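You operate a simulated robot arm through the tools that you are given. There is no shell and no other tool. Be economical: measure what you need, move in short steps, check, and stop when the job is done.

Carry out the task below with a simulated robot arm. There is one attempt and no reset: what you move stays moved.

JOB
Put the bag from the tooling bench top on the coil bench top. Put the steel pail that says "3" from the coil bench top on the corner of stand 5 and the steel pail labelled "8" on the flat table top. Put the silver bolt from the tooling bench top on top of the steel block. Put the bottle that says "rinse aid" from the oil bench top on the slide tray of the demagnetiser and the bottle marked "cleaner" on the oil bench end. Stack the 30 mm brass spacer from the flat table top on top of the 20 mm brass spacer. Put the 2 mm nozzle block from the upper deck of the packing trolley on the shelf under the rollers and the 1 mm nozzle block on top of the clear box there. Take the mesh basket on the gauging bench top and put it away on the grate of the drip tray. Take the blue brush on the gauging bench top and put it away on the packing bench top. Pull the right drawer of the gauging bench open. Do these in any order. Set down upright: bag, steel pail, bottle, nozzle block, mesh basket.
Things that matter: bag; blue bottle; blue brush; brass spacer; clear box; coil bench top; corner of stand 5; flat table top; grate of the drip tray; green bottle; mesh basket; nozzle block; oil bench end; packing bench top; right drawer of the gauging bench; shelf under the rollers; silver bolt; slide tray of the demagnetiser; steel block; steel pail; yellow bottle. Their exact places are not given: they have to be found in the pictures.

Only the result counts: the job must be done as asked and must still hold three seconds after the hand-in. Knocking over, shifting, dropping, spilling or breaking anything else fails it.

ROBOT AND FRAMES
A 7-joint arm with a two-finger parallel gripper on a trunk, on a base that drives. Base frame: it is fixed to the floor where the robot stands at the start and does not move with it; the origin is under the middle of the robot, x ahead of it, y to its left, z up; the surface under the hand at the start is at about z = 86. Units: cm, degrees, N and s.
With the tool pointing down near the work surface it reaches from about 28 to 72 cm from the robot's upright axis, wherever it stands. Its first joint turns from -166.0 to 166.0 degrees. Places, roughly: bag [50, 0, 100]; blue bottle, green bottle, yellow bottle [25, 400, 100]; blue brush (10x4x5 cm) [-190, 690, 80]; brass spacer [-175, 350, 75]; clear box [-50, 675, 75]; coil bench top [40, 260, 80]; corner of stand 5 (29x21 cm) [-440, 258, 70]; flat table top [-170, 380, 80]; grate of the drip tray (50x26 cm) [10, 412, 82]; mesh basket [-175, 700, 75]; nozzle block [-25, 675, 75]; oil bench end (15x29 cm) [22, 328, 80]; packing bench top [-50, 880, 70]; right drawer of the gauging bench [-210, 630, 60]; shelf under the rollers [-40, 730, 30]; silver bolt (2x3x6 cm) [30, 140, 90]; slide tray of the demagnetiser [30, 310, 80]; steel block [25, 125, 75]; steel pail [50, 250, 75]. Payload 3.43 kg.
The tool frame sits at the grasp point between the pads (the TCP): z along the fingers, y along the line on which they close. The tips reach 3 cm beyond it. The gripper opens to 9.4 cm. The fingers are 2.8 cm wide and 1 cm thick; the gripper's body (5 by 9.6 cm) begins 5.5 cm behind the TCP.
Orientation is that of the tool frame in the base frame, as a unit quaternion [w, x, y, z]. With the fingers straight down and closing along the base's y, the tool's x points along the base's -x, its y along +y and its z along -z.

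CONTROLS
- The arm moves only by the tool move_arm. Its argument "series" is a list of rows, each a list of 7 numbers: the shift along the base's x, y, z in cm, then the turn, a rotation vector about the base's x, y, z in degrees, then the gripper command, from -1 (shut) to 1 (fully open), values between in proportion. In form: [[x, y, z, ax, ay, az, grip], ...]. A call has 1 to 8 rows; each row shifts and turns the commanded pose from where the row before left it. Rows are played at 5 a second. More than 5 cm and 8.6 degrees between two rows, or a gripper value outside its range, and nothing of the call is played. A pose out of reach is approached as far as the arm can. The call stops where the force on the tool passes 40 N (or 10 N more than at its start, if that is more) or the arm is blocked; 0.2 s more then pass. The fingers move at their own pace (about 10.8 cm/s each) and stop on an object; they squeeze with about 21 N. The grip force told is the motor's: it shows also when the fingers shut on nothing. Time passes only in rows, and 0.2 s behind the last, so rows that do not move let the fingers close. It gives the time, the measured TCP pose, the force on the tool (base axes), the opening and the grip force at its end, in the units of the frame above (readings bear some noise), with the torque about the TCP (base axes, N m) and any sound that the robot's microphone picked up, and new pictures: "show" is both (left out), scene, wrist or none.
- Cameras (640 x 400 px; columns grow to the right, rows downward): "scene" is now at [40.27, -10.71, 129.53]; the picture's right is [0.00, -0.17, 0.99], its down [-0.36, 0.92, 0.16] and it looks along [-0.93, -0.36, -0.06] (base axes); focal length 214 px, centre (320, 200). "wrist" rides on the gripper at [7.6, 1.4, -10.2] in the tool frame; the picture's right is [-0.18, 0.98, 0.00], its down [-0.75, -0.14, -0.64] and it looks along [-0.63, -0.12, 0.77] (tool axes); focal length 243 px, centre (320, 200).
- slide_trunk(by): slides the trunk up (or, below 0, down) by that many cm; the arm and the scene camera ride with it, the base frame stays. It gives what a move gives, with no picture.
- drive_base(legs): drives the robot by 1 to 6 legs, each [ahead, left, turn to the left] in cm, cm and degrees, along the robot's own axes; the way and the turn of a leg run together, so that a leg with both is an arc; at most 150 cm and 180 degrees a leg. The arm and the cameras ride along, it lands a little off, and it stops where it bumps. It gives what a move gives, and a new picture of the scene camera.
- turn_head(pan, tilt): turns the head with the scene camera to pan (to the left, within 80 degrees either way) and tilt (down, from -29 to 69), counted from straight ahead of the robot. It gives what a move gives, and a new picture of the scene camera.
- point_at(camera, pixels): for up to 12 pixels [column, row] of the newest picture of that camera ("zoom" is the newest enlarged one), the place [x, y, z] in the base frame of the surface seen there, good to about 0.3 cm. The clock stands still meanwhile.
- enlarge(camera, box): a new picture of the part [left, top, right, bottom] of that camera's present view, enlarged. The clock stands still meanwhile.
- close_job(): hands the job in; it is judged then, once.

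Keep the steps short. Do not move on a guess: measure, check each grasp and each placing, and mend mistakes. In all there are 371 turns and 360 pictures (those below and enlarged ones count). Leave the gripper open and the arm clear of the work at the hand-in unless told otherwise, and finish with a single line.

The tools are called after ">>>" as a command line: name --pt "numbers of a row" for each row, then --argument value for the rest, lists and objects as JSON in quotes. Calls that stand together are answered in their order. move_arm: Moves the arm, as the interface text tells. Its arguments: {"type":"object","properties":{"series":{"type":"array"},"show":{"type":"string","enum":["both","scene","wrist","none"]}},"required":["series"]} The other tools are called the same way: slide_trunk (by) slides the trunk up or down; drive_base (legs) drives the base; turn_head (pan, tilt) turns the head that bears the scene camera; point_at (camera, pixels) gives the place of the surface under pixels of a picture; enlarge (camera, box) takes an enlarged picture of a part of a camera's view; close_job () hands the job in.

At the start:

```text
time_s: 0.0
ee_pos: [39.23, -4.79, 117.31]
tcp_rot: [0.0, 0.0, 1.0, 0.001]
wrist_force: [0.3, -0.2, 0.2]
moment: [0.0, 0.01, -0.01]
grip_width: 9.42
grasp_force: 0.1
trunk travel left (down, up): [-27.5, 31.5]
robot x, y, heading: [0.13, -0.37, -0.1]
head pan, tilt: [-80.2, 68.8]
```

scene: 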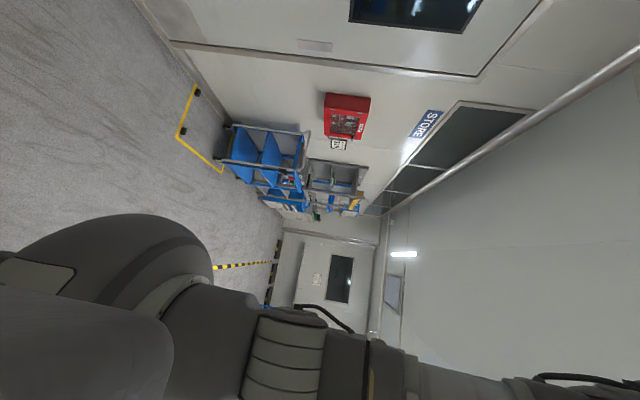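
wrist: 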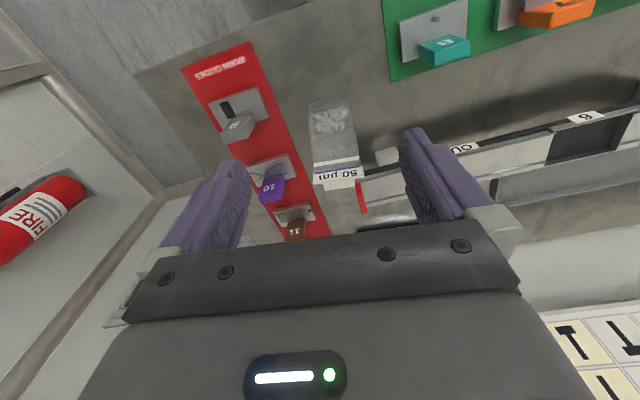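

I first turn the head to look ahead at the bench in front.

>>> turn_head --pan 0 --tilt 40

```text
time_s: 1.5
ee_pos: [39.28, -4.91, 117.21]
tcp_rot: [0.001, 0.0, 1.0, 0.0]
wrist_force: [0.4, 0.5, 0.4]
moment: [0.02, 0.02, 0.01]
grip_width: 9.39
grasp_force: 0.1
trunk travel left (down, up): [-27.5, 31.5]
robot x, y, heading: [-0.06, -0.13, 0.1]
head pan, tilt: [0.0, 40.0]
```

scene: 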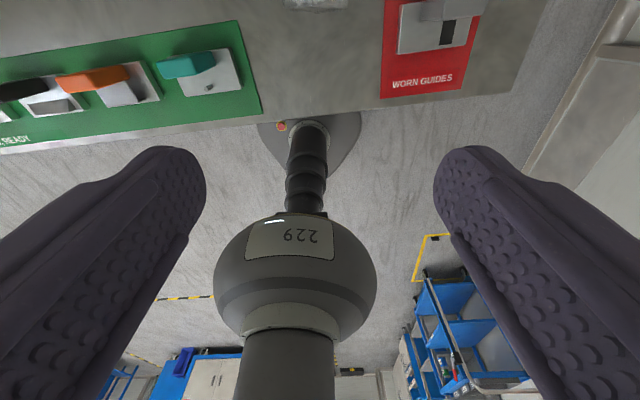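

The view is odd (fingers on both sides, robot body in the middle). I measure a few pixels to understand the scene camera's geometry.

>>> point_at --camera "scene" --pixels '[[425, 80], [130, 110], [295, 240], [310, 140], [170, 200], [480, 200], [320, 3], [440, 10], [420, 250]]'

>>> point_at --camera "wrist" --pixels '[[330, 120], [220, 70], [235, 200], [430, 200], [445, 50], [40, 210], [150, 120], [560, 100]]'

```text
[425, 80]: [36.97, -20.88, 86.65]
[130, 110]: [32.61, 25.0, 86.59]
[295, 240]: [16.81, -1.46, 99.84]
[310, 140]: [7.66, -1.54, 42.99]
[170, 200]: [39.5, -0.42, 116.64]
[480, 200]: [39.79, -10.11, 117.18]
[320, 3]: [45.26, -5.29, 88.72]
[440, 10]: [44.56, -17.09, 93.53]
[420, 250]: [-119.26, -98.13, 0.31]
```

```text
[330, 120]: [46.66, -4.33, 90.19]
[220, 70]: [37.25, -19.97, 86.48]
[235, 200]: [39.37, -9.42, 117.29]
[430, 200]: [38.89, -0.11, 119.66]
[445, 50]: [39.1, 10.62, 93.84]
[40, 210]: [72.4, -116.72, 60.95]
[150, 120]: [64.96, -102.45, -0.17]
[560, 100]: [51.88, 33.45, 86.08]
```

The scene camera looks back at the robot, upside down. I try the other tilt end to see how the head works.

>>> turn_head --pan 0 --tilt -29

```text
time_s: 2.9
ee_pos: [39.25, -4.86, 117.22]
tcp_rot: [0.0, 0.0, 1.0, 0.0]
wrist_force: [-0.5, 0.8, 0.2]
moment: [0.03, 0.01, 0.05]
grip_width: 9.42
grasp_force: 0.1
trunk travel left (down, up): [-27.5, 31.5]
robot x, y, heading: [-0.13, -0.34, 0.0]
head pan, tilt: [0.0, -28.6]
```

scene: 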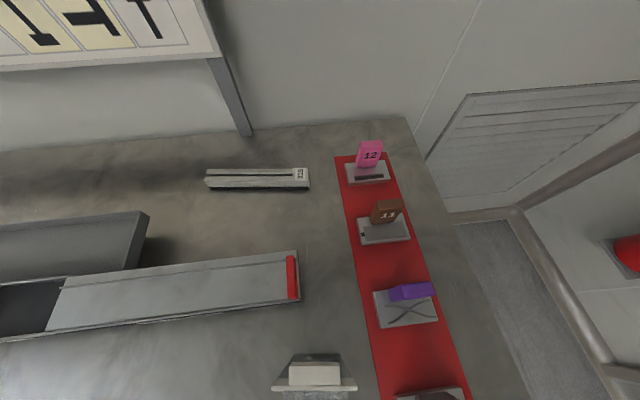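

Now the camera sees the bench ahead. I measure some points to learn the true tilt, then look to both sides.

>>> point_at --camera "scene" --pixels '[[320, 200], [320, 380], [320, 130], [100, 200], [560, 200], [180, 270], [230, 110]]'

>>> turn_head --pan 60 --tilt -29

```text
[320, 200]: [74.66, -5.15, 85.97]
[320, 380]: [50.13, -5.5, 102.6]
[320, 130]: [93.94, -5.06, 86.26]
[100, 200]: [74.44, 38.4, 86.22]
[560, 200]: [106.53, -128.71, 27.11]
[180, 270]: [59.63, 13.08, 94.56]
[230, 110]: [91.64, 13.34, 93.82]
```

```text
time_s: 4.2
ee_pos: [39.24, -4.93, 117.3]
tcp_rot: [-0.001, 0.0, 1.0, 0.0]
wrist_force: [-0.6, -0.7, 0.2]
moment: [-0.02, 0.0, 0.01]
grip_width: 9.39
grasp_force: 0.1
trunk travel left (down, up): [-27.5, 31.5]
robot x, y, heading: [-0.13, 0.21, -0.1]
head pan, tilt: [60.0, -28.6]
```

scene: 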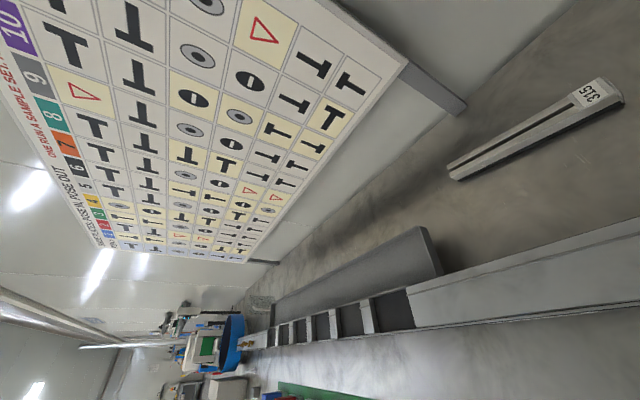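

The scene camera's frame turns out to be pitched 90°, as if the head rides on the hand. I test it with a small arm move.

>>> turn_head --pan 0 --tilt -5

>>> move_arm --pt "0 0 5 0 0 0 1" --pt "0 0 5 0 0 0 1"

```text
time_s: 5.5
ee_pos: [39.24, -4.87, 117.27]
tcp_rot: [-0.001, 0.0, 1.0, 0.0]
wrist_force: [0.2, -0.1, 0.9]
moment: [-0.01, 0.0, -0.03]
grip_width: 9.4
grasp_force: 0.0
trunk travel left (down, up): [-27.5, 31.5]
robot x, y, heading: [0.17, -0.06, 0.1]
head pan, tilt: [0.0, -5.0]
```

scene: 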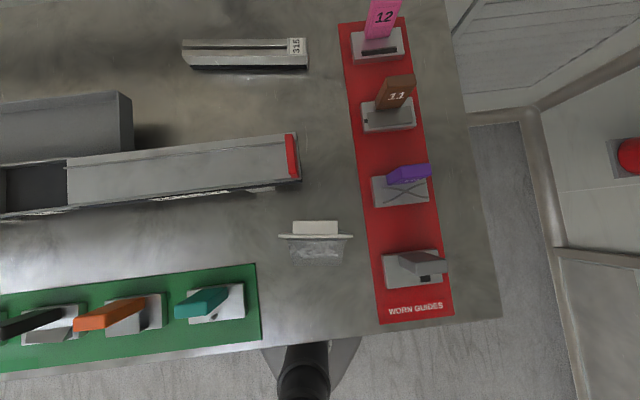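

```text
time_s: 6.1
ee_pos: [39.21, -4.96, 127.44]
tcp_rot: [-0.001, 0.0, 1.0, 0.0]
wrist_force: [0.4, -0.1, -0.2]
moment: [0.0, 0.0, -0.02]
grip_width: 9.38
grasp_force: 0.1
trunk travel left (down, up): [-27.5, 31.5]
robot x, y, heading: [0.1, -0.1, -0.0]
head pan, tilt: [0.0, -5.0]
```

scene: 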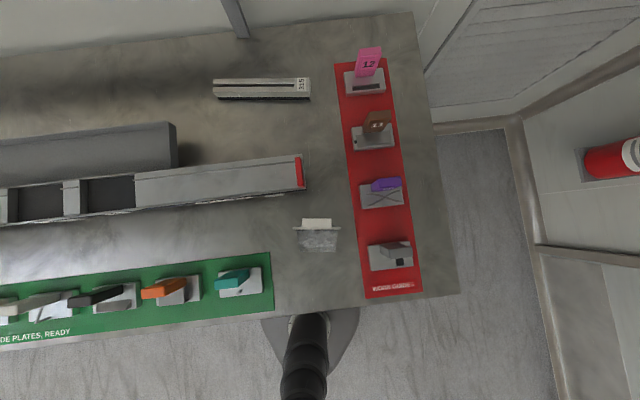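
wrist: 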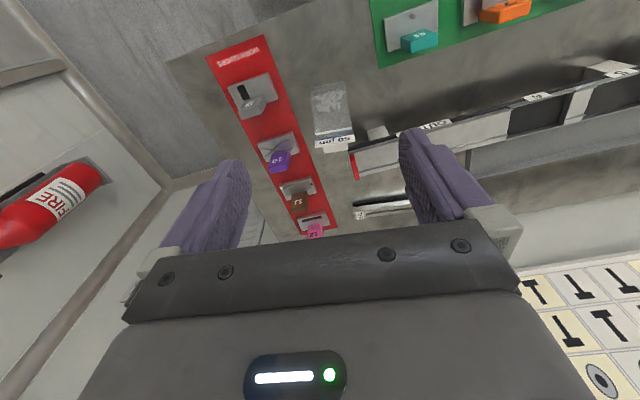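

The scene camera does ride on the hand. The bag seems to be the clear pouch with a white card at (318,235). I look closely and measure it.

>>> enlarge --camera "scene" --box '[260, 180, 380, 280]'

>>> point_at --camera "scene" --pixels '[[317, 224], [318, 231], [295, 229], [341, 231], [318, 240], [318, 249], [302, 240], [336, 242], [318, 258]]'

>>> enlarge --camera "wrist" --box '[270, 70, 390, 160]'

```text
4.00 times, centred on (320, 230) of scene
```

zoom: 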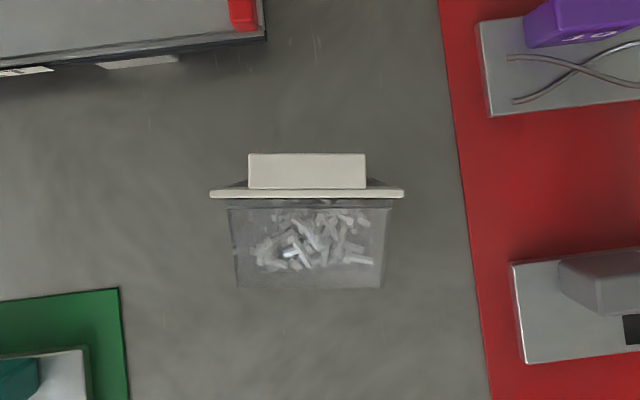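

```text
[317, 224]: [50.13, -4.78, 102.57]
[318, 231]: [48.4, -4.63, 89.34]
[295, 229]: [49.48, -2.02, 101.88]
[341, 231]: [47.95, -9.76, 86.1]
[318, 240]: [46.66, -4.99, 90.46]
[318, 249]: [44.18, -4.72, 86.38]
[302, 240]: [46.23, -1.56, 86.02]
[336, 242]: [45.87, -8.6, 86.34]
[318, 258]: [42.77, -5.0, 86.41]
```

```text
4.44 times, centred on (330, 115) of wrist
```

zoom: 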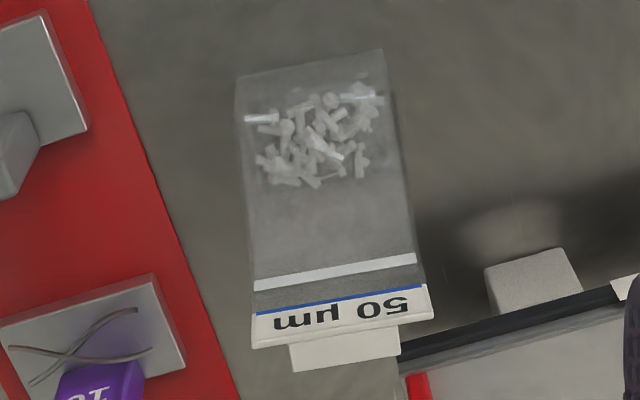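

The bag stands upright: a clear pouch with a white header card ("50 µm") and a tab on top. I measure these parts in the wrist zoom.

>>> point_at --camera "zoom" --pixels '[[295, 352], [395, 335], [345, 360], [260, 335], [430, 305], [345, 335], [345, 315], [340, 270], [310, 130], [245, 90], [380, 70], [300, 366], [395, 352]]'

```text
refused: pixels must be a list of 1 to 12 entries
```

>>> point_at --camera "zoom" --pixels '[[295, 352], [395, 335], [345, 360], [260, 335], [430, 305], [345, 335], [345, 315], [340, 270], [310, 130], [245, 90], [300, 366], [395, 352]]'

>>> turn_head --pan 0 --tilt 20

```text
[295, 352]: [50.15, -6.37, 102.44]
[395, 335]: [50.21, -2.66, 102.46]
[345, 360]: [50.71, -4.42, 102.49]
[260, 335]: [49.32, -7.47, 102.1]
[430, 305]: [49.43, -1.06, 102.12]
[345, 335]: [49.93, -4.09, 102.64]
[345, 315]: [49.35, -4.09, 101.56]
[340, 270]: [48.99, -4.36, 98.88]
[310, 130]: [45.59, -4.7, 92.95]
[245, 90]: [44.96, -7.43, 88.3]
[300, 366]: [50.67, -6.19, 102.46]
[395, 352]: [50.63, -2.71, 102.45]
```

```text
time_s: 7.0
ee_pos: [39.16, -4.92, 127.28]
tcp_rot: [0.0, 0.0, 1.0, 0.0]
wrist_force: [-0.4, 0.4, 0.3]
moment: [-0.01, -0.02, -0.01]
grip_width: 9.39
grasp_force: 0.1
trunk travel left (down, up): [-27.5, 31.5]
robot x, y, heading: [-0.13, 0.59, -0.0]
head pan, tilt: [0.0, 20.0]
```

scene: 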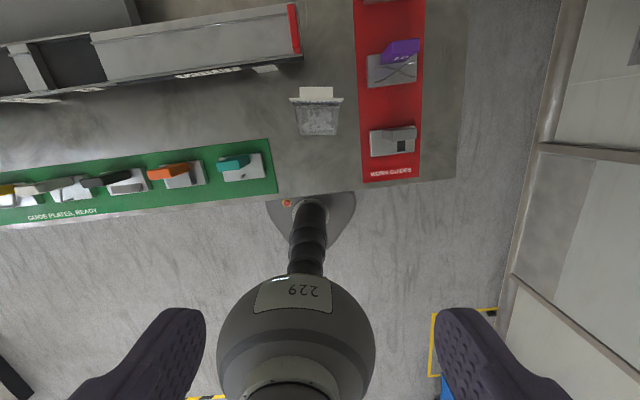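

I want to see the back of the bag's tab, so I move the hand forward and up a bit, then look back with the scene camera.

>>> move_arm --pt "5 0 0 0 0 0 1" --pt "5 0 0 0 0 0 1" --pt "5 0 0 0 0 0 1" --pt "5 0 0 0 0 0 1" --show "scene"

>>> turn_head --pan 0 --tilt 32

>>> enlarge --camera "scene" --box '[240, 120, 400, 220]'

```text
time_s: 8.0
ee_pos: [59.43, -4.99, 126.9]
tcp_rot: [0.0, 0.0, 1.0, 0.0]
wrist_force: [0.6, 0.7, 0.4]
moment: [0.03, 0.03, -0.03]
grip_width: 9.39
grasp_force: 0.1
trunk travel left (down, up): [-27.5, 31.5]
robot x, y, heading: [0.04, 0.14, -0.1]
head pan, tilt: [0.0, 20.0]
```

scene: 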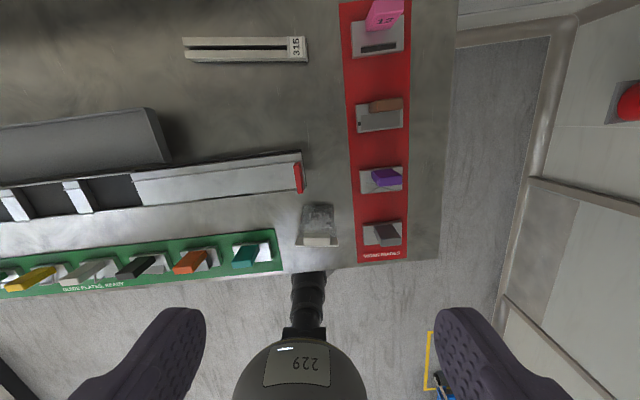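

```text
time_s: 8.8
ee_pos: [59.4, -4.96, 127.14]
tcp_rot: [0.0, 0.0, 1.0, 0.0]
wrist_force: [0.6, 0.2, 0.3]
moment: [0.03, 0.01, 0.02]
grip_width: 9.43
grasp_force: 0.1
trunk travel left (down, up): [-27.5, 31.5]
robot x, y, heading: [0.02, -0.08, 0.1]
head pan, tilt: [0.0, 32.0]
```

scene: 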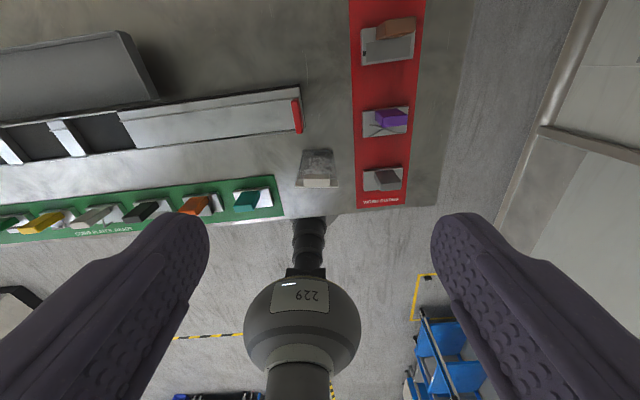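

```text
4.00 times, centred on (320, 170) of scene
```

zoom: 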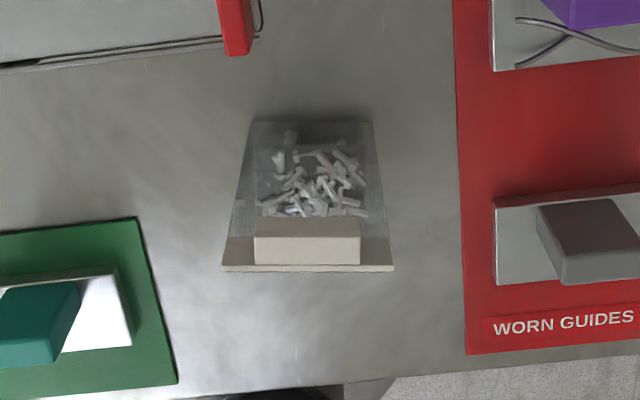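

>>> point_at --camera "zoom" --pixels '[[308, 222], [308, 236], [308, 244], [308, 258], [258, 250], [358, 250], [235, 262], [385, 262], [308, 268], [308, 180], [240, 240], [308, 130]]'

```text
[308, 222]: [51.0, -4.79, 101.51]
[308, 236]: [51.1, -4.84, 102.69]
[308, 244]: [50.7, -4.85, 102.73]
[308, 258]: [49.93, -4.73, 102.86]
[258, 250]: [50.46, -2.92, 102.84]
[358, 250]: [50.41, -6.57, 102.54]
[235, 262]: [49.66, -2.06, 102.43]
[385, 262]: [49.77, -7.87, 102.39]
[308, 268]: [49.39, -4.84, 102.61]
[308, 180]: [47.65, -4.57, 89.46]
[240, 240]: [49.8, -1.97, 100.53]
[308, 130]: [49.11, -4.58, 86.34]
```

The tab sits at x≈49.9–51.1, y≈-6.5…-2.8, top z≈102.7, with the header card in front of it at 49.3. Before taking it I look left along the line of benches.

>>> turn_head --pan 65 --tilt 20

>>> turn_head --pan 75 --tilt -15

```text
time_s: 10.1
ee_pos: [59.28, -5.02, 127.0]
tcp_rot: [0.0, -0.001, 1.0, 0.0]
wrist_force: [0.5, 0.7, -0.3]
moment: [0.03, 0.01, -0.02]
grip_width: 9.4
grasp_force: 0.1
trunk travel left (down, up): [-27.5, 31.5]
robot x, y, heading: [-0.17, 0.02, 0.1]
head pan, tilt: [65.0, 20.0]
```

scene: 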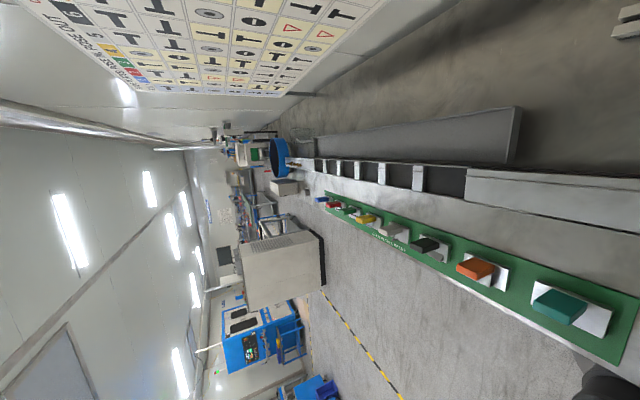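

```text
time_s: 11.1
ee_pos: [59.32, -4.97, 127.06]
tcp_rot: [0.0, 0.0, 1.0, -0.001]
wrist_force: [0.1, -0.9, -0.4]
moment: [0.01, -0.02, 0.01]
grip_width: 9.4
grasp_force: 0.1
trunk travel left (down, up): [-27.5, 31.5]
robot x, y, heading: [-0.01, -0.21, 0.1]
head pan, tilt: [75.0, -15.0]
```

scene: 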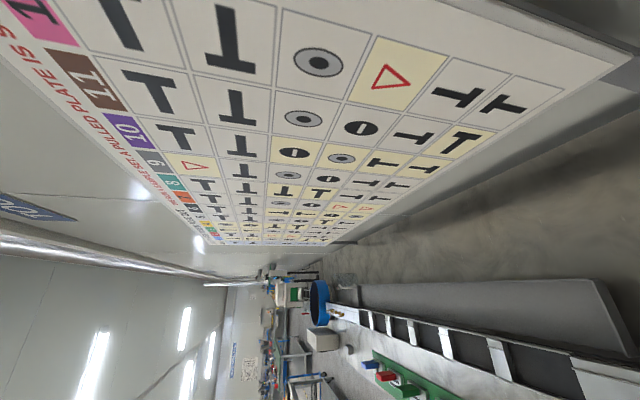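

I yaw the hand 90° to the left, so that the fingers close along x (needed for the bag) and the scene camera looks along +y upright.

>>> move_arm --pt "-1.5 0 0 0 0 8.2 1" --pt "-1.5 0 0 0 0 8.2 1" --pt "-1.5 0 0 0 0 8.2 1" --pt "-1.5 0 0 0 0 8.2 1" --pt "-1.5 0 0 0 0 8.2 1" --pt "-1.5 0.2 0 0 0 8.2 1" --show "none"

>>> move_arm --pt "0 0 0 0 0 8.2 1" --pt "0 0 0 0 0 8.2 1" --pt "0 0 0 0 0 8.2 1" --pt "0 0 0 0 0 8.2 1" --pt "0 0 0 0 0 8.0 1" --pt "0 0 0 0 0 0 1" --show "wrist"

>>> turn_head --pan 0 --tilt -29

```text
time_s: 12.5
ee_pos: [50.35, -4.85, 127.19]
tcp_rot: [0.0, -0.418, 0.908, -0.001]
wrist_force: [0.2, 0.0, -0.1]
moment: [-0.03, -0.04, -0.01]
grip_width: 9.38
grasp_force: 0.1
trunk travel left (down, up): [-27.5, 31.5]
robot x, y, heading: [0.09, -0.1, -0.1]
head pan, tilt: [75.0, -15.0]
```

```text
time_s: 13.9
ee_pos: [50.36, -4.78, 127.24]
tcp_rot: [-0.001, 0.708, -0.707, 0.0]
wrist_force: [-0.1, 0.1, 0.3]
moment: [0.01, -0.04, 0.0]
grip_width: 9.41
grasp_force: 0.1
trunk travel left (down, up): [-27.5, 31.5]
robot x, y, heading: [0.06, -0.1, 0.1]
head pan, tilt: [75.0, -15.0]
```

wrist: 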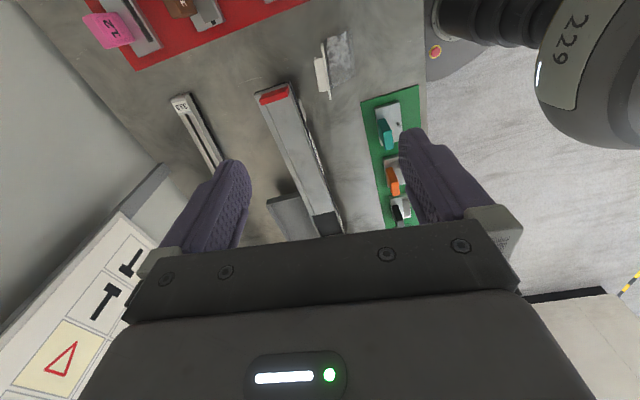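

```text
time_s: 15.4
ee_pos: [50.38, -4.78, 127.26]
tcp_rot: [0.0, 0.707, -0.707, 0.001]
wrist_force: [-0.4, 0.3, 0.8]
moment: [-0.04, 0.0, 0.02]
grip_width: 9.38
grasp_force: 0.0
trunk travel left (down, up): [-27.5, 31.5]
robot x, y, heading: [0.15, -0.14, 0.1]
head pan, tilt: [0.0, -28.6]
```

scene: 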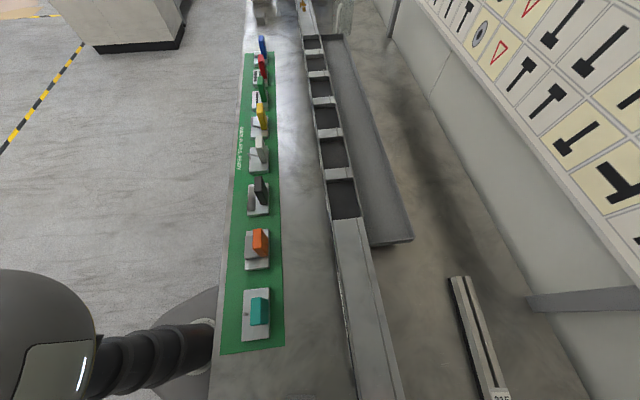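

The bench is clear around the bag. I descend over the tab in x=50.2, y=-4.65, first to about 7 cm above the grasp height.

>>> move_arm --pt "-0.1 0.1 -5 0 0 0 1" --pt "0 0 -5 0 0 0 1" --pt "0 0 -5 0 0 0 1" --pt "0 0 -5 0 0 0 1" --pt "0 0 0 0 0 0 0.2"

>>> turn_head --pan 0 --tilt 45

```text
time_s: 16.6
ee_pos: [49.74, -4.33, 107.47]
tcp_rot: [0.0, 0.707, -0.707, 0.001]
wrist_force: [-0.1, 0.1, -1.1]
moment: [0.0, -0.01, -0.01]
grip_width: 5.63
grasp_force: 0.0
trunk travel left (down, up): [-27.5, 31.5]
robot x, y, heading: [0.18, 0.26, -0.2]
head pan, tilt: [0.0, -28.6]
```

scene: 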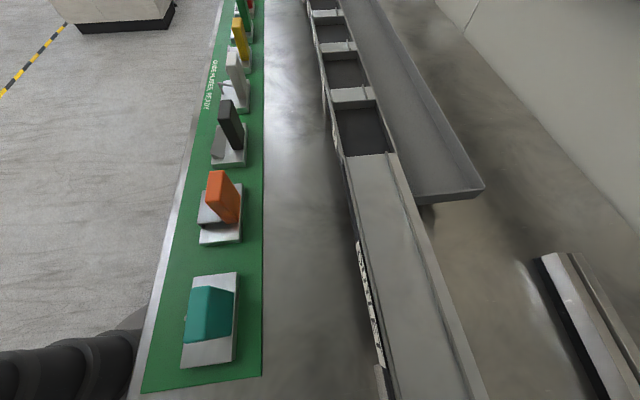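
wrist: 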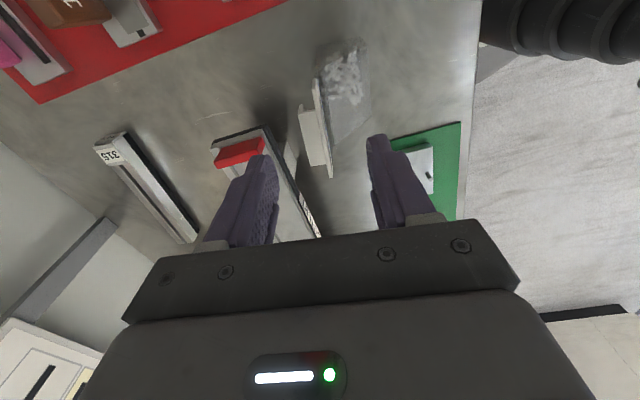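

```text
time_s: 18.1
ee_pos: [49.82, -4.17, 107.65]
tcp_rot: [0.001, 0.707, -0.707, 0.0]
wrist_force: [0.5, -0.6, -0.2]
moment: [0.03, -0.01, 0.01]
grip_width: 5.62
grasp_force: 0.1
trunk travel left (down, up): [-27.5, 31.5]
robot x, y, heading: [-0.31, -0.17, -0.1]
head pan, tilt: [0.0, 45.0]
```

scene: 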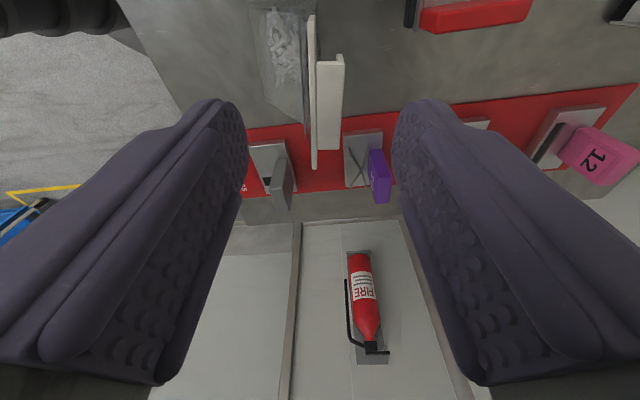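

Looking along the tab, it lies between the fingers. Readings are a bit off in x and y, so I correct while descending to z≈100.3.

>>> move_arm --pt "0.4 -0.4 -3 0 0 0 0.2" --pt "0 0 -2.2 0 0 0 0.2" --pt "0 0 -2 0 0 0 0.2" --pt "0 0 0 0 0 0 0.2"

```text
time_s: 19.1
ee_pos: [50.68, -4.92, 99.94]
tcp_rot: [-0.001, 0.707, -0.707, 0.001]
wrist_force: [-0.3, -1.0, 0.1]
moment: [0.02, 0.0, 0.02]
grip_width: 5.66
grasp_force: 0.1
trunk travel left (down, up): [-27.5, 31.5]
robot x, y, heading: [0.0, 0.08, -0.2]
head pan, tilt: [0.0, 45.0]
```

scene: 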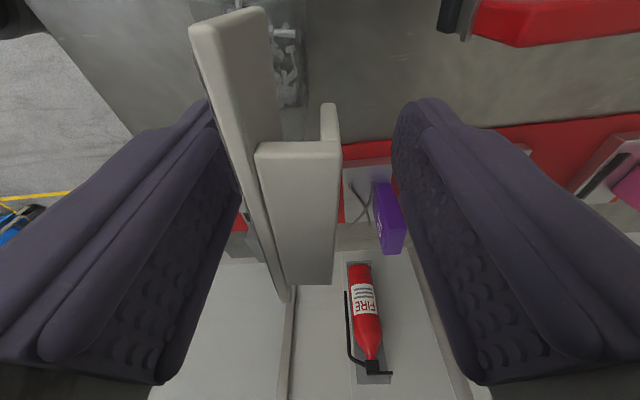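
wrist: 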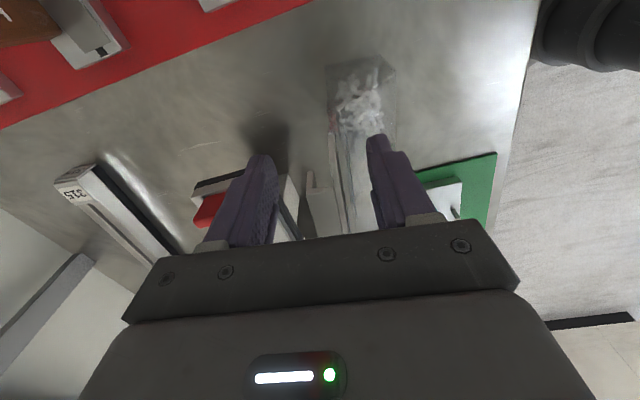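

The card and tab are between the pads, a bit nearer the left finger. I shift 0.4 cm to -x and close gently.

>>> move_arm --pt "-0.4 0.2 0 0 0 0 0.2" --pt "0 0 0 0 0 0 -0.2" --pt "0 0 0 0 0 0 -0.5" --pt "0 0 0 0 0 0 -1" --pt "0 0 0 0 0 0 -1"

```text
time_s: 20.3
ee_pos: [50.13, -4.66, 100.06]
tcp_rot: [0.0, 0.707, -0.707, 0.0]
wrist_force: [-2.4, -0.5, 12.5]
moment: [-0.01, 0.99, -0.03]
grip_width: 2.3
grasp_force: 21.3
trunk travel left (down, up): [-27.5, 31.5]
robot x, y, heading: [-0.06, -0.34, -0.1]
head pan, tilt: [0.0, 45.0]
```

scene: 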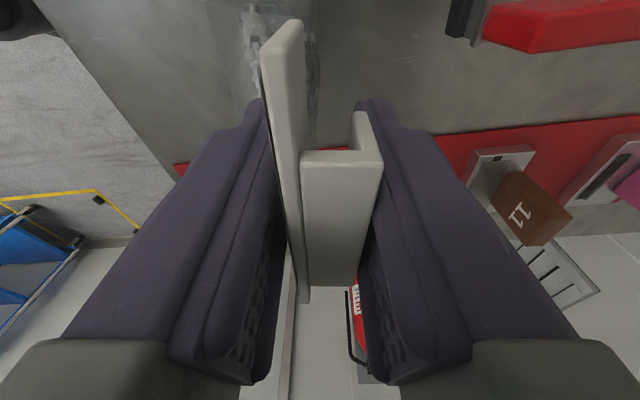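
wrist: 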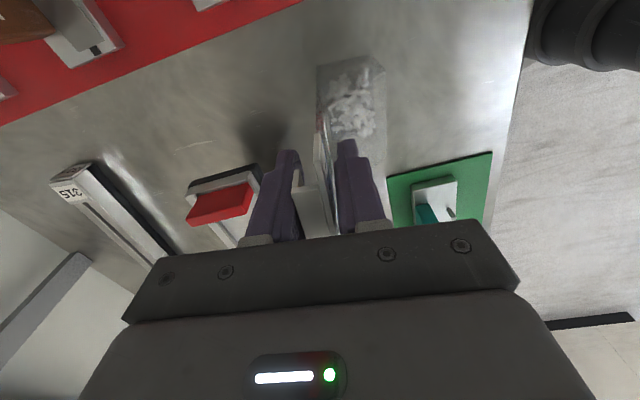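

Gripped at 2.3 cm, 21 N. I lift 6 cm and check.

>>> move_arm --pt "0 0 1 0 0 0 -1" --pt "0 0 2 0 0 0 -1" --pt "0 0 4 0 0 0 -1" --pt "0 0 0 0 0 0 -1"

```text
time_s: 21.3
ee_pos: [50.43, -4.76, 107.0]
tcp_rot: [-0.001, -0.707, 0.707, 0.0]
wrist_force: [-0.2, -0.8, -1.9]
moment: [-0.01, 0.01, 0.03]
grip_width: 2.06
grasp_force: 21.0
trunk travel left (down, up): [-27.5, 31.5]
robot x, y, heading: [-0.05, 0.2, -0.1]
head pan, tilt: [0.0, 45.0]
```

scene: 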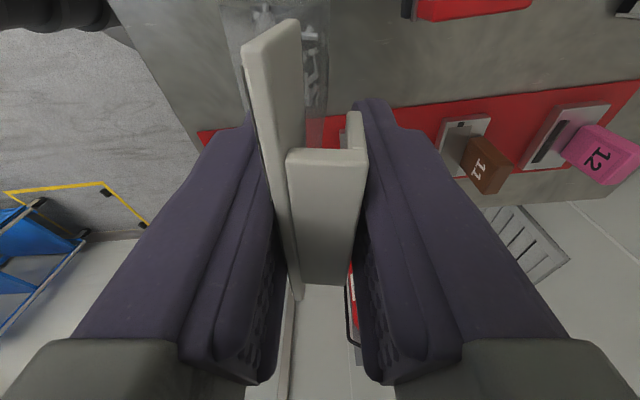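
wrist: 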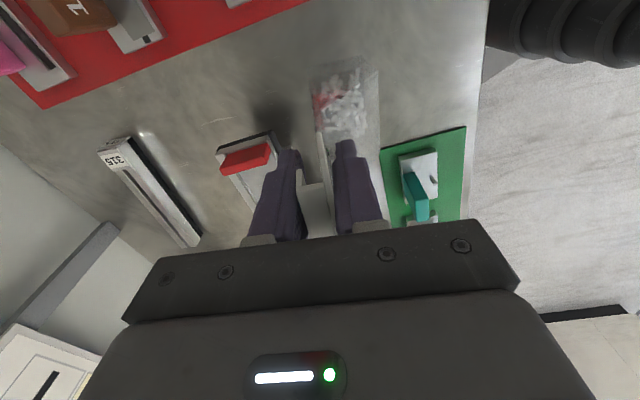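

The bag is held. I raise it well up and look left along the bench.

>>> move_arm --pt "0 0 5 0 0 0 -1" --pt "0 0 5 0 0 0 -1" --pt "0 0 5 0 0 0 -1" --pt "0 0 5 0 0 0 -1" --show "none"

>>> drive_base --legs '[[-25, 0, 0]]'

>>> move_arm --pt "0 0 0 8.5 0 0 -1" --pt "0 0 0 8.5 0 0 -1" --pt "0 0 0 8.5 0 0 -1" --show "none"

>>> turn_head --pan 0 --tilt -29

```text
time_s: 22.3
ee_pos: [49.91, -4.66, 127.26]
tcp_rot: [0.0, 0.707, -0.707, -0.001]
wrist_force: [-0.2, 0.2, -1.9]
moment: [0.01, 0.0, -0.01]
grip_width: 2.06
grasp_force: 21.0
trunk travel left (down, up): [-27.5, 31.5]
robot x, y, heading: [-0.14, 0.3, -0.1]
head pan, tilt: [0.0, 45.0]
```

```text
time_s: 24.1
ee_pos: [25.56, -4.86, 127.18]
tcp_rot: [0.0, -0.706, 0.708, 0.0]
wrist_force: [0.0, 0.5, -1.8]
moment: [0.03, -0.03, 0.01]
grip_width: 2.07
grasp_force: 21.4
trunk travel left (down, up): [-27.5, 31.5]
robot x, y, heading: [-24.43, 0.07, -0.1]
head pan, tilt: [0.0, 45.0]
```

scene: 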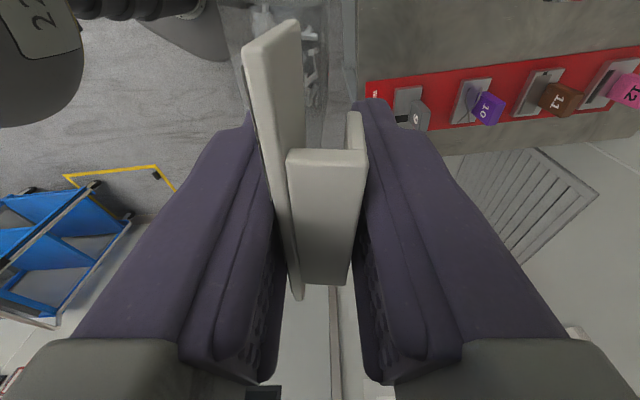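

```text
time_s: 24.9
ee_pos: [25.8, -4.86, 127.19]
tcp_rot: [0.156, -0.688, 0.691, 0.157]
wrist_force: [-0.1, 0.0, -2.1]
moment: [-0.04, 0.0, 0.0]
grip_width: 2.06
grasp_force: 20.9
trunk travel left (down, up): [-27.5, 31.5]
robot x, y, heading: [-24.04, -0.02, -0.2]
head pan, tilt: [0.0, 45.0]
```

```text
time_s: 26.3
ee_pos: [25.82, -4.79, 127.13]
tcp_rot: [0.155, -0.689, 0.691, 0.156]
wrist_force: [0.2, -0.4, -1.6]
moment: [-0.09, -0.04, -0.01]
grip_width: 2.02
grasp_force: 20.8
trunk travel left (down, up): [-27.5, 31.5]
robot x, y, heading: [-24.27, 0.02, 0.0]
head pan, tilt: [0.0, -28.6]
```

scene: 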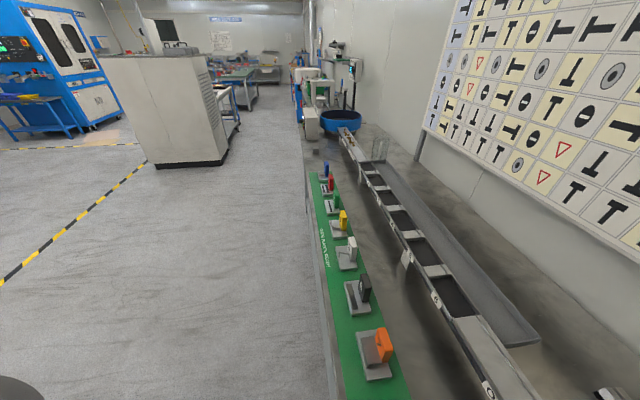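

A good overview now. I measure the corridor: cabinet, bench end, blue round hopper and more.

>>> point_at --camera "scene" --pixels '[[220, 165], [160, 165], [100, 60], [340, 125], [305, 130], [320, 90], [240, 75], [268, 65], [145, 145], [5, 280], [335, 80], [310, 50]]'

>>> enlarge --camera "scene" --box '[200, 20, 440, 170]'

```text
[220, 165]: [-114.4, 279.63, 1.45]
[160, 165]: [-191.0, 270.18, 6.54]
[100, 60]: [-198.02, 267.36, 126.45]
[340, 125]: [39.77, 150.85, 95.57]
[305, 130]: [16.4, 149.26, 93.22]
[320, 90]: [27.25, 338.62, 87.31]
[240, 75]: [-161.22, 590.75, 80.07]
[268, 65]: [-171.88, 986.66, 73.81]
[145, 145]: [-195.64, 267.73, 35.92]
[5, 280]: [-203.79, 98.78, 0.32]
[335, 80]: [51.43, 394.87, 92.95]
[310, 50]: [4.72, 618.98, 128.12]
```

```text
2.67 times, centred on (320, 95) of scene
```

zoom: 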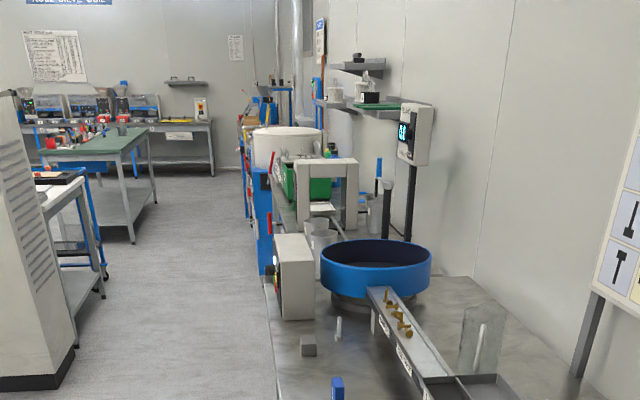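

Bolt and steel block are visible near the bench end. The corridor x≈-100…10 is clear. I back off 25 more, so the hand is clear of the machines, then drive left by 150.

>>> drive_base --legs '[[-25, 0, 0], [0, 130, 0]]'

>>> turn_head --pan -40 --tilt -25

```text
time_s: 34.3
ee_pos: [0.28, 127.38, 127.06]
tcp_rot: [-0.154, 0.697, -0.683, -0.158]
wrist_force: [-1.1, 0.2, -1.4]
moment: [-0.07, -0.02, -0.01]
grip_width: 2.06
grasp_force: 21.0
trunk travel left (down, up): [-27.5, 31.5]
robot x, y, heading: [-50.02, 131.03, 1.1]
head pan, tilt: [0.0, -28.6]
```

scene: 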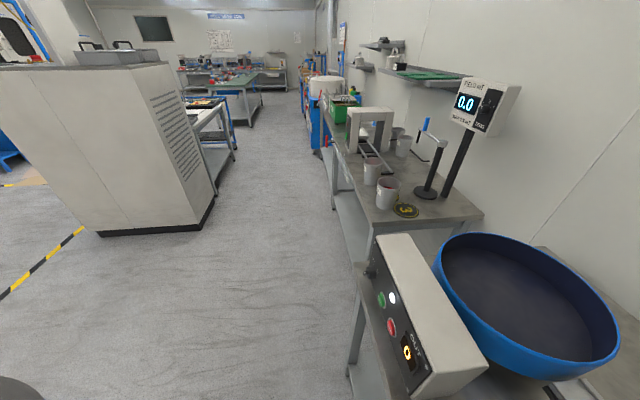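

```text
time_s: 35.4
ee_pos: [0.26, 127.27, 127.02]
tcp_rot: [-0.153, 0.697, -0.683, -0.158]
wrist_force: [1.3, -0.2, -1.9]
moment: [-0.08, -0.02, 0.0]
grip_width: 2.07
grasp_force: 20.6
trunk travel left (down, up): [-27.5, 31.5]
robot x, y, heading: [-50.32, 131.4, 0.8]
head pan, tilt: [-40.0, -25.0]
```

scene: 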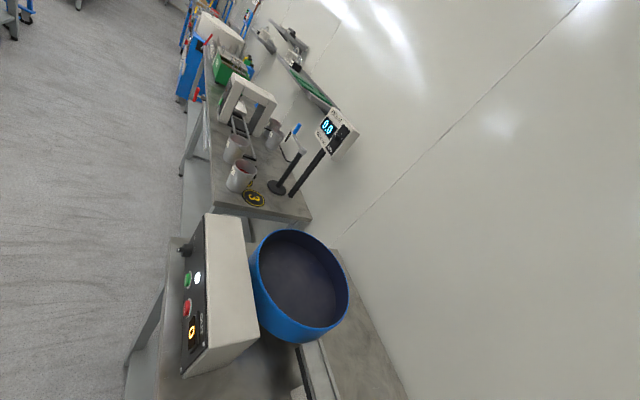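

The coil bench with two pails, a stand and the frame-like demagnetiser is ahead. I drive 85 further left.

>>> drive_base --legs '[[0, 85, -0.9]]'

>>> turn_head --pan -25 --tilt 0

>>> turn_head --pan -25 --tilt -25

```text
time_s: 39.9
ee_pos: [-1.24, 211.8, 127.11]
tcp_rot: [-0.154, 0.695, -0.685, -0.157]
wrist_force: [-0.1, 0.1, -1.3]
moment: [-0.07, -0.05, -0.06]
grip_width: 2.04
grasp_force: 21.5
trunk travel left (down, up): [-27.5, 31.5]
robot x, y, heading: [-51.43, 215.69, 0.9]
head pan, tilt: [-40.0, -25.0]
```

scene: 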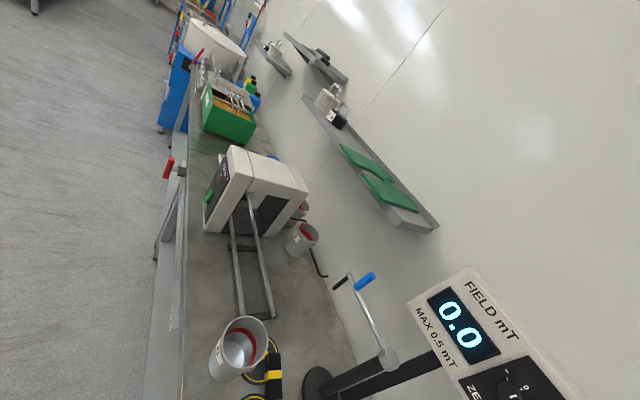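

```text
time_s: 40.7
ee_pos: [-1.19, 211.65, 127.15]
tcp_rot: [-0.154, 0.694, -0.685, -0.157]
wrist_force: [-0.5, -0.3, -2.3]
moment: [-0.06, -0.05, 0.01]
grip_width: 2.05
grasp_force: 20.5
trunk travel left (down, up): [-27.5, 31.5]
robot x, y, heading: [-51.15, 216.17, 1.0]
head pan, tilt: [-25.0, 0.0]
```

scene: 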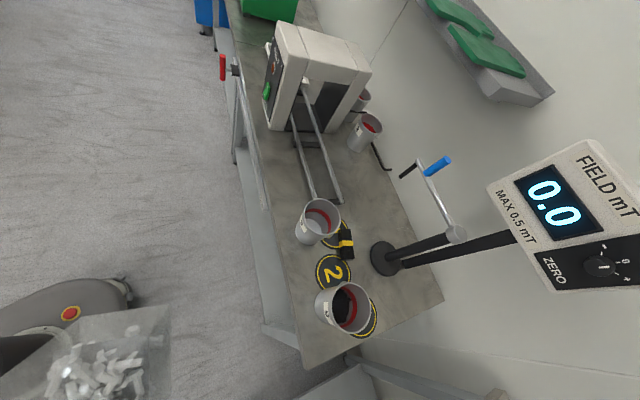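

```text
time_s: 41.6
ee_pos: [-1.29, 211.57, 127.05]
tcp_rot: [-0.155, 0.694, -0.685, -0.157]
wrist_force: [0.6, 0.2, -1.6]
moment: [-0.06, -0.03, -0.01]
grip_width: 2.05
grasp_force: 21.0
trunk travel left (down, up): [-27.5, 31.5]
robot x, y, heading: [-51.32, 215.79, 0.8]
head pan, tilt: [-25.0, -25.0]
```

scene: 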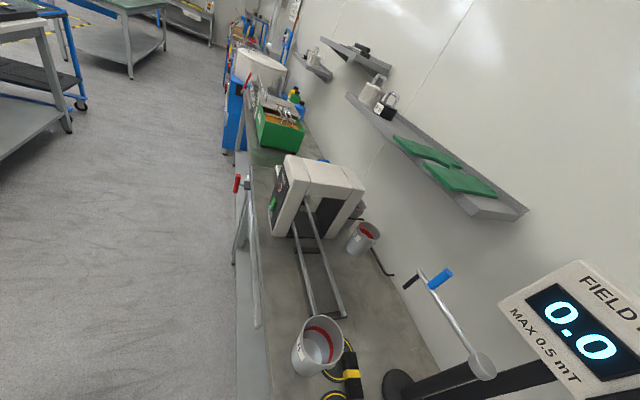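

Several pails here. I move on a bit, look more from above, and measure.

>>> turn_head --pan -30 --tilt 0

>>> enlarge --camera "scene" --box '[200, 80, 440, 380]'

>>> point_at --camera "scene" --pixels '[[320, 200], [300, 340], [260, 200], [400, 300], [400, 200], [330, 290], [300, 230], [340, 120], [380, 150], [320, 160]]'

```text
time_s: 42.5
ee_pos: [-1.21, 211.7, 127.14]
tcp_rot: [-0.154, 0.695, -0.685, -0.158]
wrist_force: [0.3, 1.0, -2.2]
moment: [-0.08, -0.05, 0.02]
grip_width: 2.05
grasp_force: 20.7
trunk travel left (down, up): [-27.5, 31.5]
robot x, y, heading: [-51.33, 215.85, 0.9]
head pan, tilt: [-30.0, 0.0]
```

scene: 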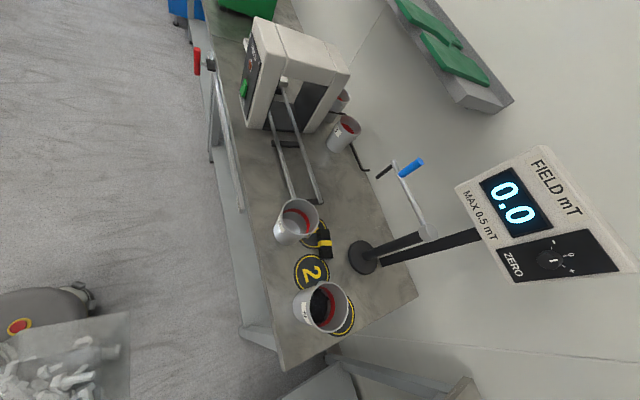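

```text
1.33 times, centred on (320, 230) of scene
```

zoom: 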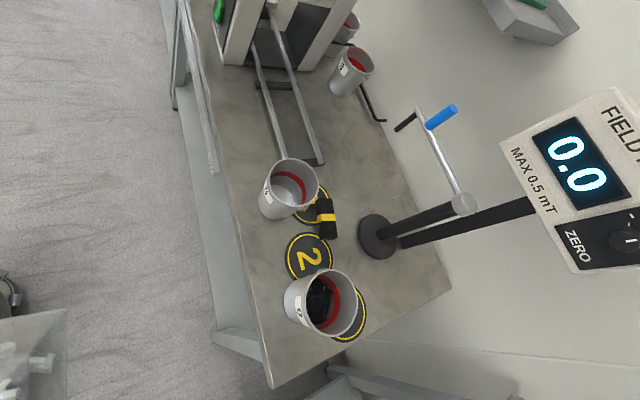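

```text
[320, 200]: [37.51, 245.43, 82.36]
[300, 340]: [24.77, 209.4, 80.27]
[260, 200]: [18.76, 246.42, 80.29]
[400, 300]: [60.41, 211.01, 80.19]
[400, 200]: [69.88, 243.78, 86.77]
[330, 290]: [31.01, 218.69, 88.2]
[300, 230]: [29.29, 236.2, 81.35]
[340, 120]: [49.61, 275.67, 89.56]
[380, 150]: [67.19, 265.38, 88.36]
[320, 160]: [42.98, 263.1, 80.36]
```

Bench top is at z≈80.2. I need to know where the post and meter head stand before bringing the hand in.

>>> point_at --camera "scene" --pixels '[[515, 200], [470, 185], [540, 150], [560, 270], [610, 250], [435, 240], [362, 257], [412, 165], [430, 230], [400, 187]]'

```text
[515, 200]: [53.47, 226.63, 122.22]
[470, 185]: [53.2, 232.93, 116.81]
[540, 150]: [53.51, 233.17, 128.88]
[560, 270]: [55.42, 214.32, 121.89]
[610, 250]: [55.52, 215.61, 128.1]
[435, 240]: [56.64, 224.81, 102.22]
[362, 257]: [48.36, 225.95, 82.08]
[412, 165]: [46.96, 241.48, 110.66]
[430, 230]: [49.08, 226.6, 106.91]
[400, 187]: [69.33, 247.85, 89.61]
```

Meter head spans x 53–58, y 214–234; a probe arm at (47,241,110). I stay left of it: drive left 42, then ahead 33, and straighten the hand.

>>> drive_base --legs '[[0, 42, -0.9], [25, 0, 0]]'

>>> move_arm --pt "0 0 0 -8.5 0 0 -1" --pt "0 0 0 -8.5 0 0 -1" --pt "0 0 0 -8.5 0 0 -1" --show "wrist"

>>> turn_head --pan 0 --tilt 0

```text
time_s: 46.6
ee_pos: [23.41, 254.0, 127.12]
tcp_rot: [-0.156, 0.69, -0.69, -0.157]
wrist_force: [-0.7, 0.8, -2.8]
moment: [-0.05, 0.02, -0.01]
grip_width: 2.03
grasp_force: 21.7
trunk travel left (down, up): [-27.5, 31.5]
robot x, y, heading: [-26.71, 258.98, -0.3]
head pan, tilt: [-30.0, 0.0]
```

scene: 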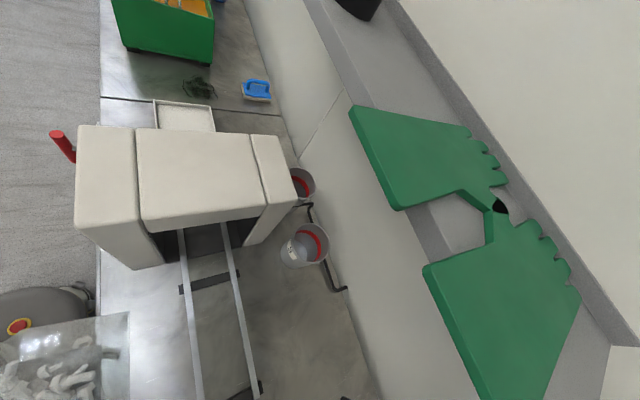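

```text
time_s: 47.4
ee_pos: [23.35, 254.06, 127.05]
tcp_rot: [-0.002, -0.707, 0.708, 0.0]
wrist_force: [0.3, 0.0, -1.2]
moment: [0.02, 0.0, -0.01]
grip_width: 2.07
grasp_force: 20.8
trunk travel left (down, up): [-27.5, 31.5]
robot x, y, heading: [-27.19, 258.78, -0.0]
head pan, tilt: [-30.0, 0.0]
```

wrist: 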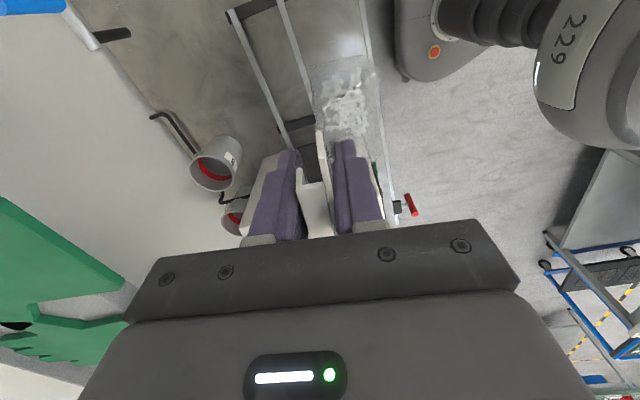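

```text
time_s: 48.3
ee_pos: [23.35, 254.14, 127.1]
tcp_rot: [0.0, 0.708, -0.707, -0.001]
wrist_force: [-0.3, -0.2, -1.3]
moment: [-0.02, -0.06, -0.01]
grip_width: 2.05
grasp_force: 20.9
trunk travel left (down, up): [-27.5, 31.5]
robot x, y, heading: [-27.04, 258.8, -0.0]
head pan, tilt: [0.0, 0.0]
```

scene: 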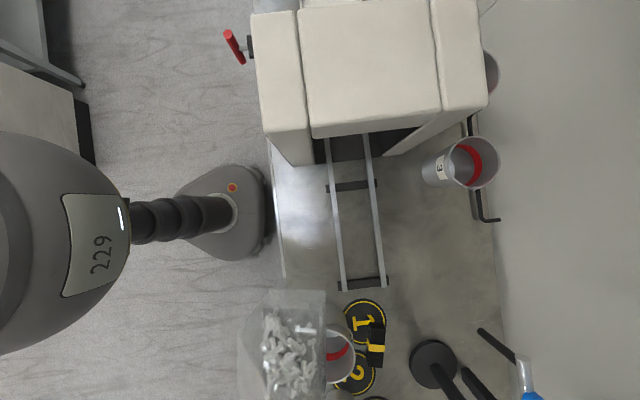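

Free table area is to the right of the rails around pixel (430,245). I measure it and read the pail label at (465,160).

>>> point_at --camera "scene" --pixels '[[430, 245], [400, 215], [460, 250], [430, 290], [430, 210], [380, 280], [370, 210], [480, 330], [515, 365], [433, 350], [440, 165], [345, 240]]'

>>> enlarge --camera "scene" --box '[400, 120, 540, 220]'

>>> enlarge --camera "wrist" --box '[160, 100, 300, 250]'

```text
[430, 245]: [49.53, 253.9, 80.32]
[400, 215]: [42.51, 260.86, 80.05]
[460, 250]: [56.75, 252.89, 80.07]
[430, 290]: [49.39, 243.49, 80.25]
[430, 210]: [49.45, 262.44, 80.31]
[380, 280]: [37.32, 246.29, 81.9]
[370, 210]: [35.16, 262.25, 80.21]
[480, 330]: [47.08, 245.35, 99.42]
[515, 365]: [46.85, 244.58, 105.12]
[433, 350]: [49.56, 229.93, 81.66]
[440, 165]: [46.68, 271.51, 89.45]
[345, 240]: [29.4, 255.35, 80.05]
```

```text
4.00 times, centred on (470, 170) of scene
```

zoom: 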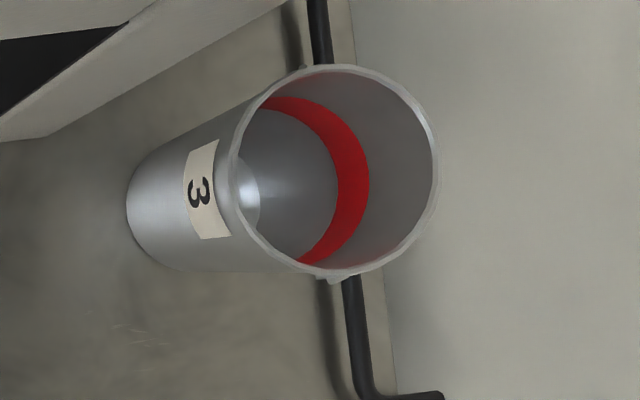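

```text
2.67 times, centred on (230, 175) of wrist
```

zoom: 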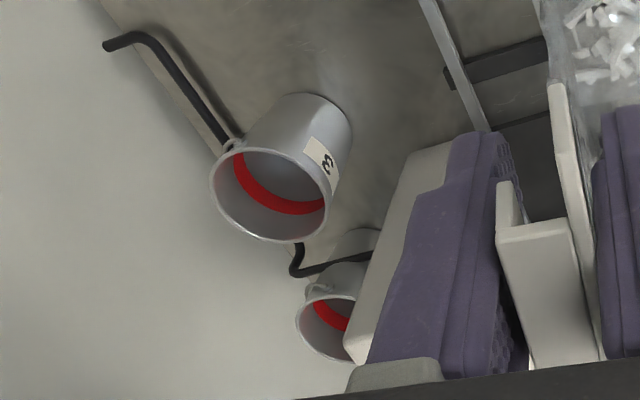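

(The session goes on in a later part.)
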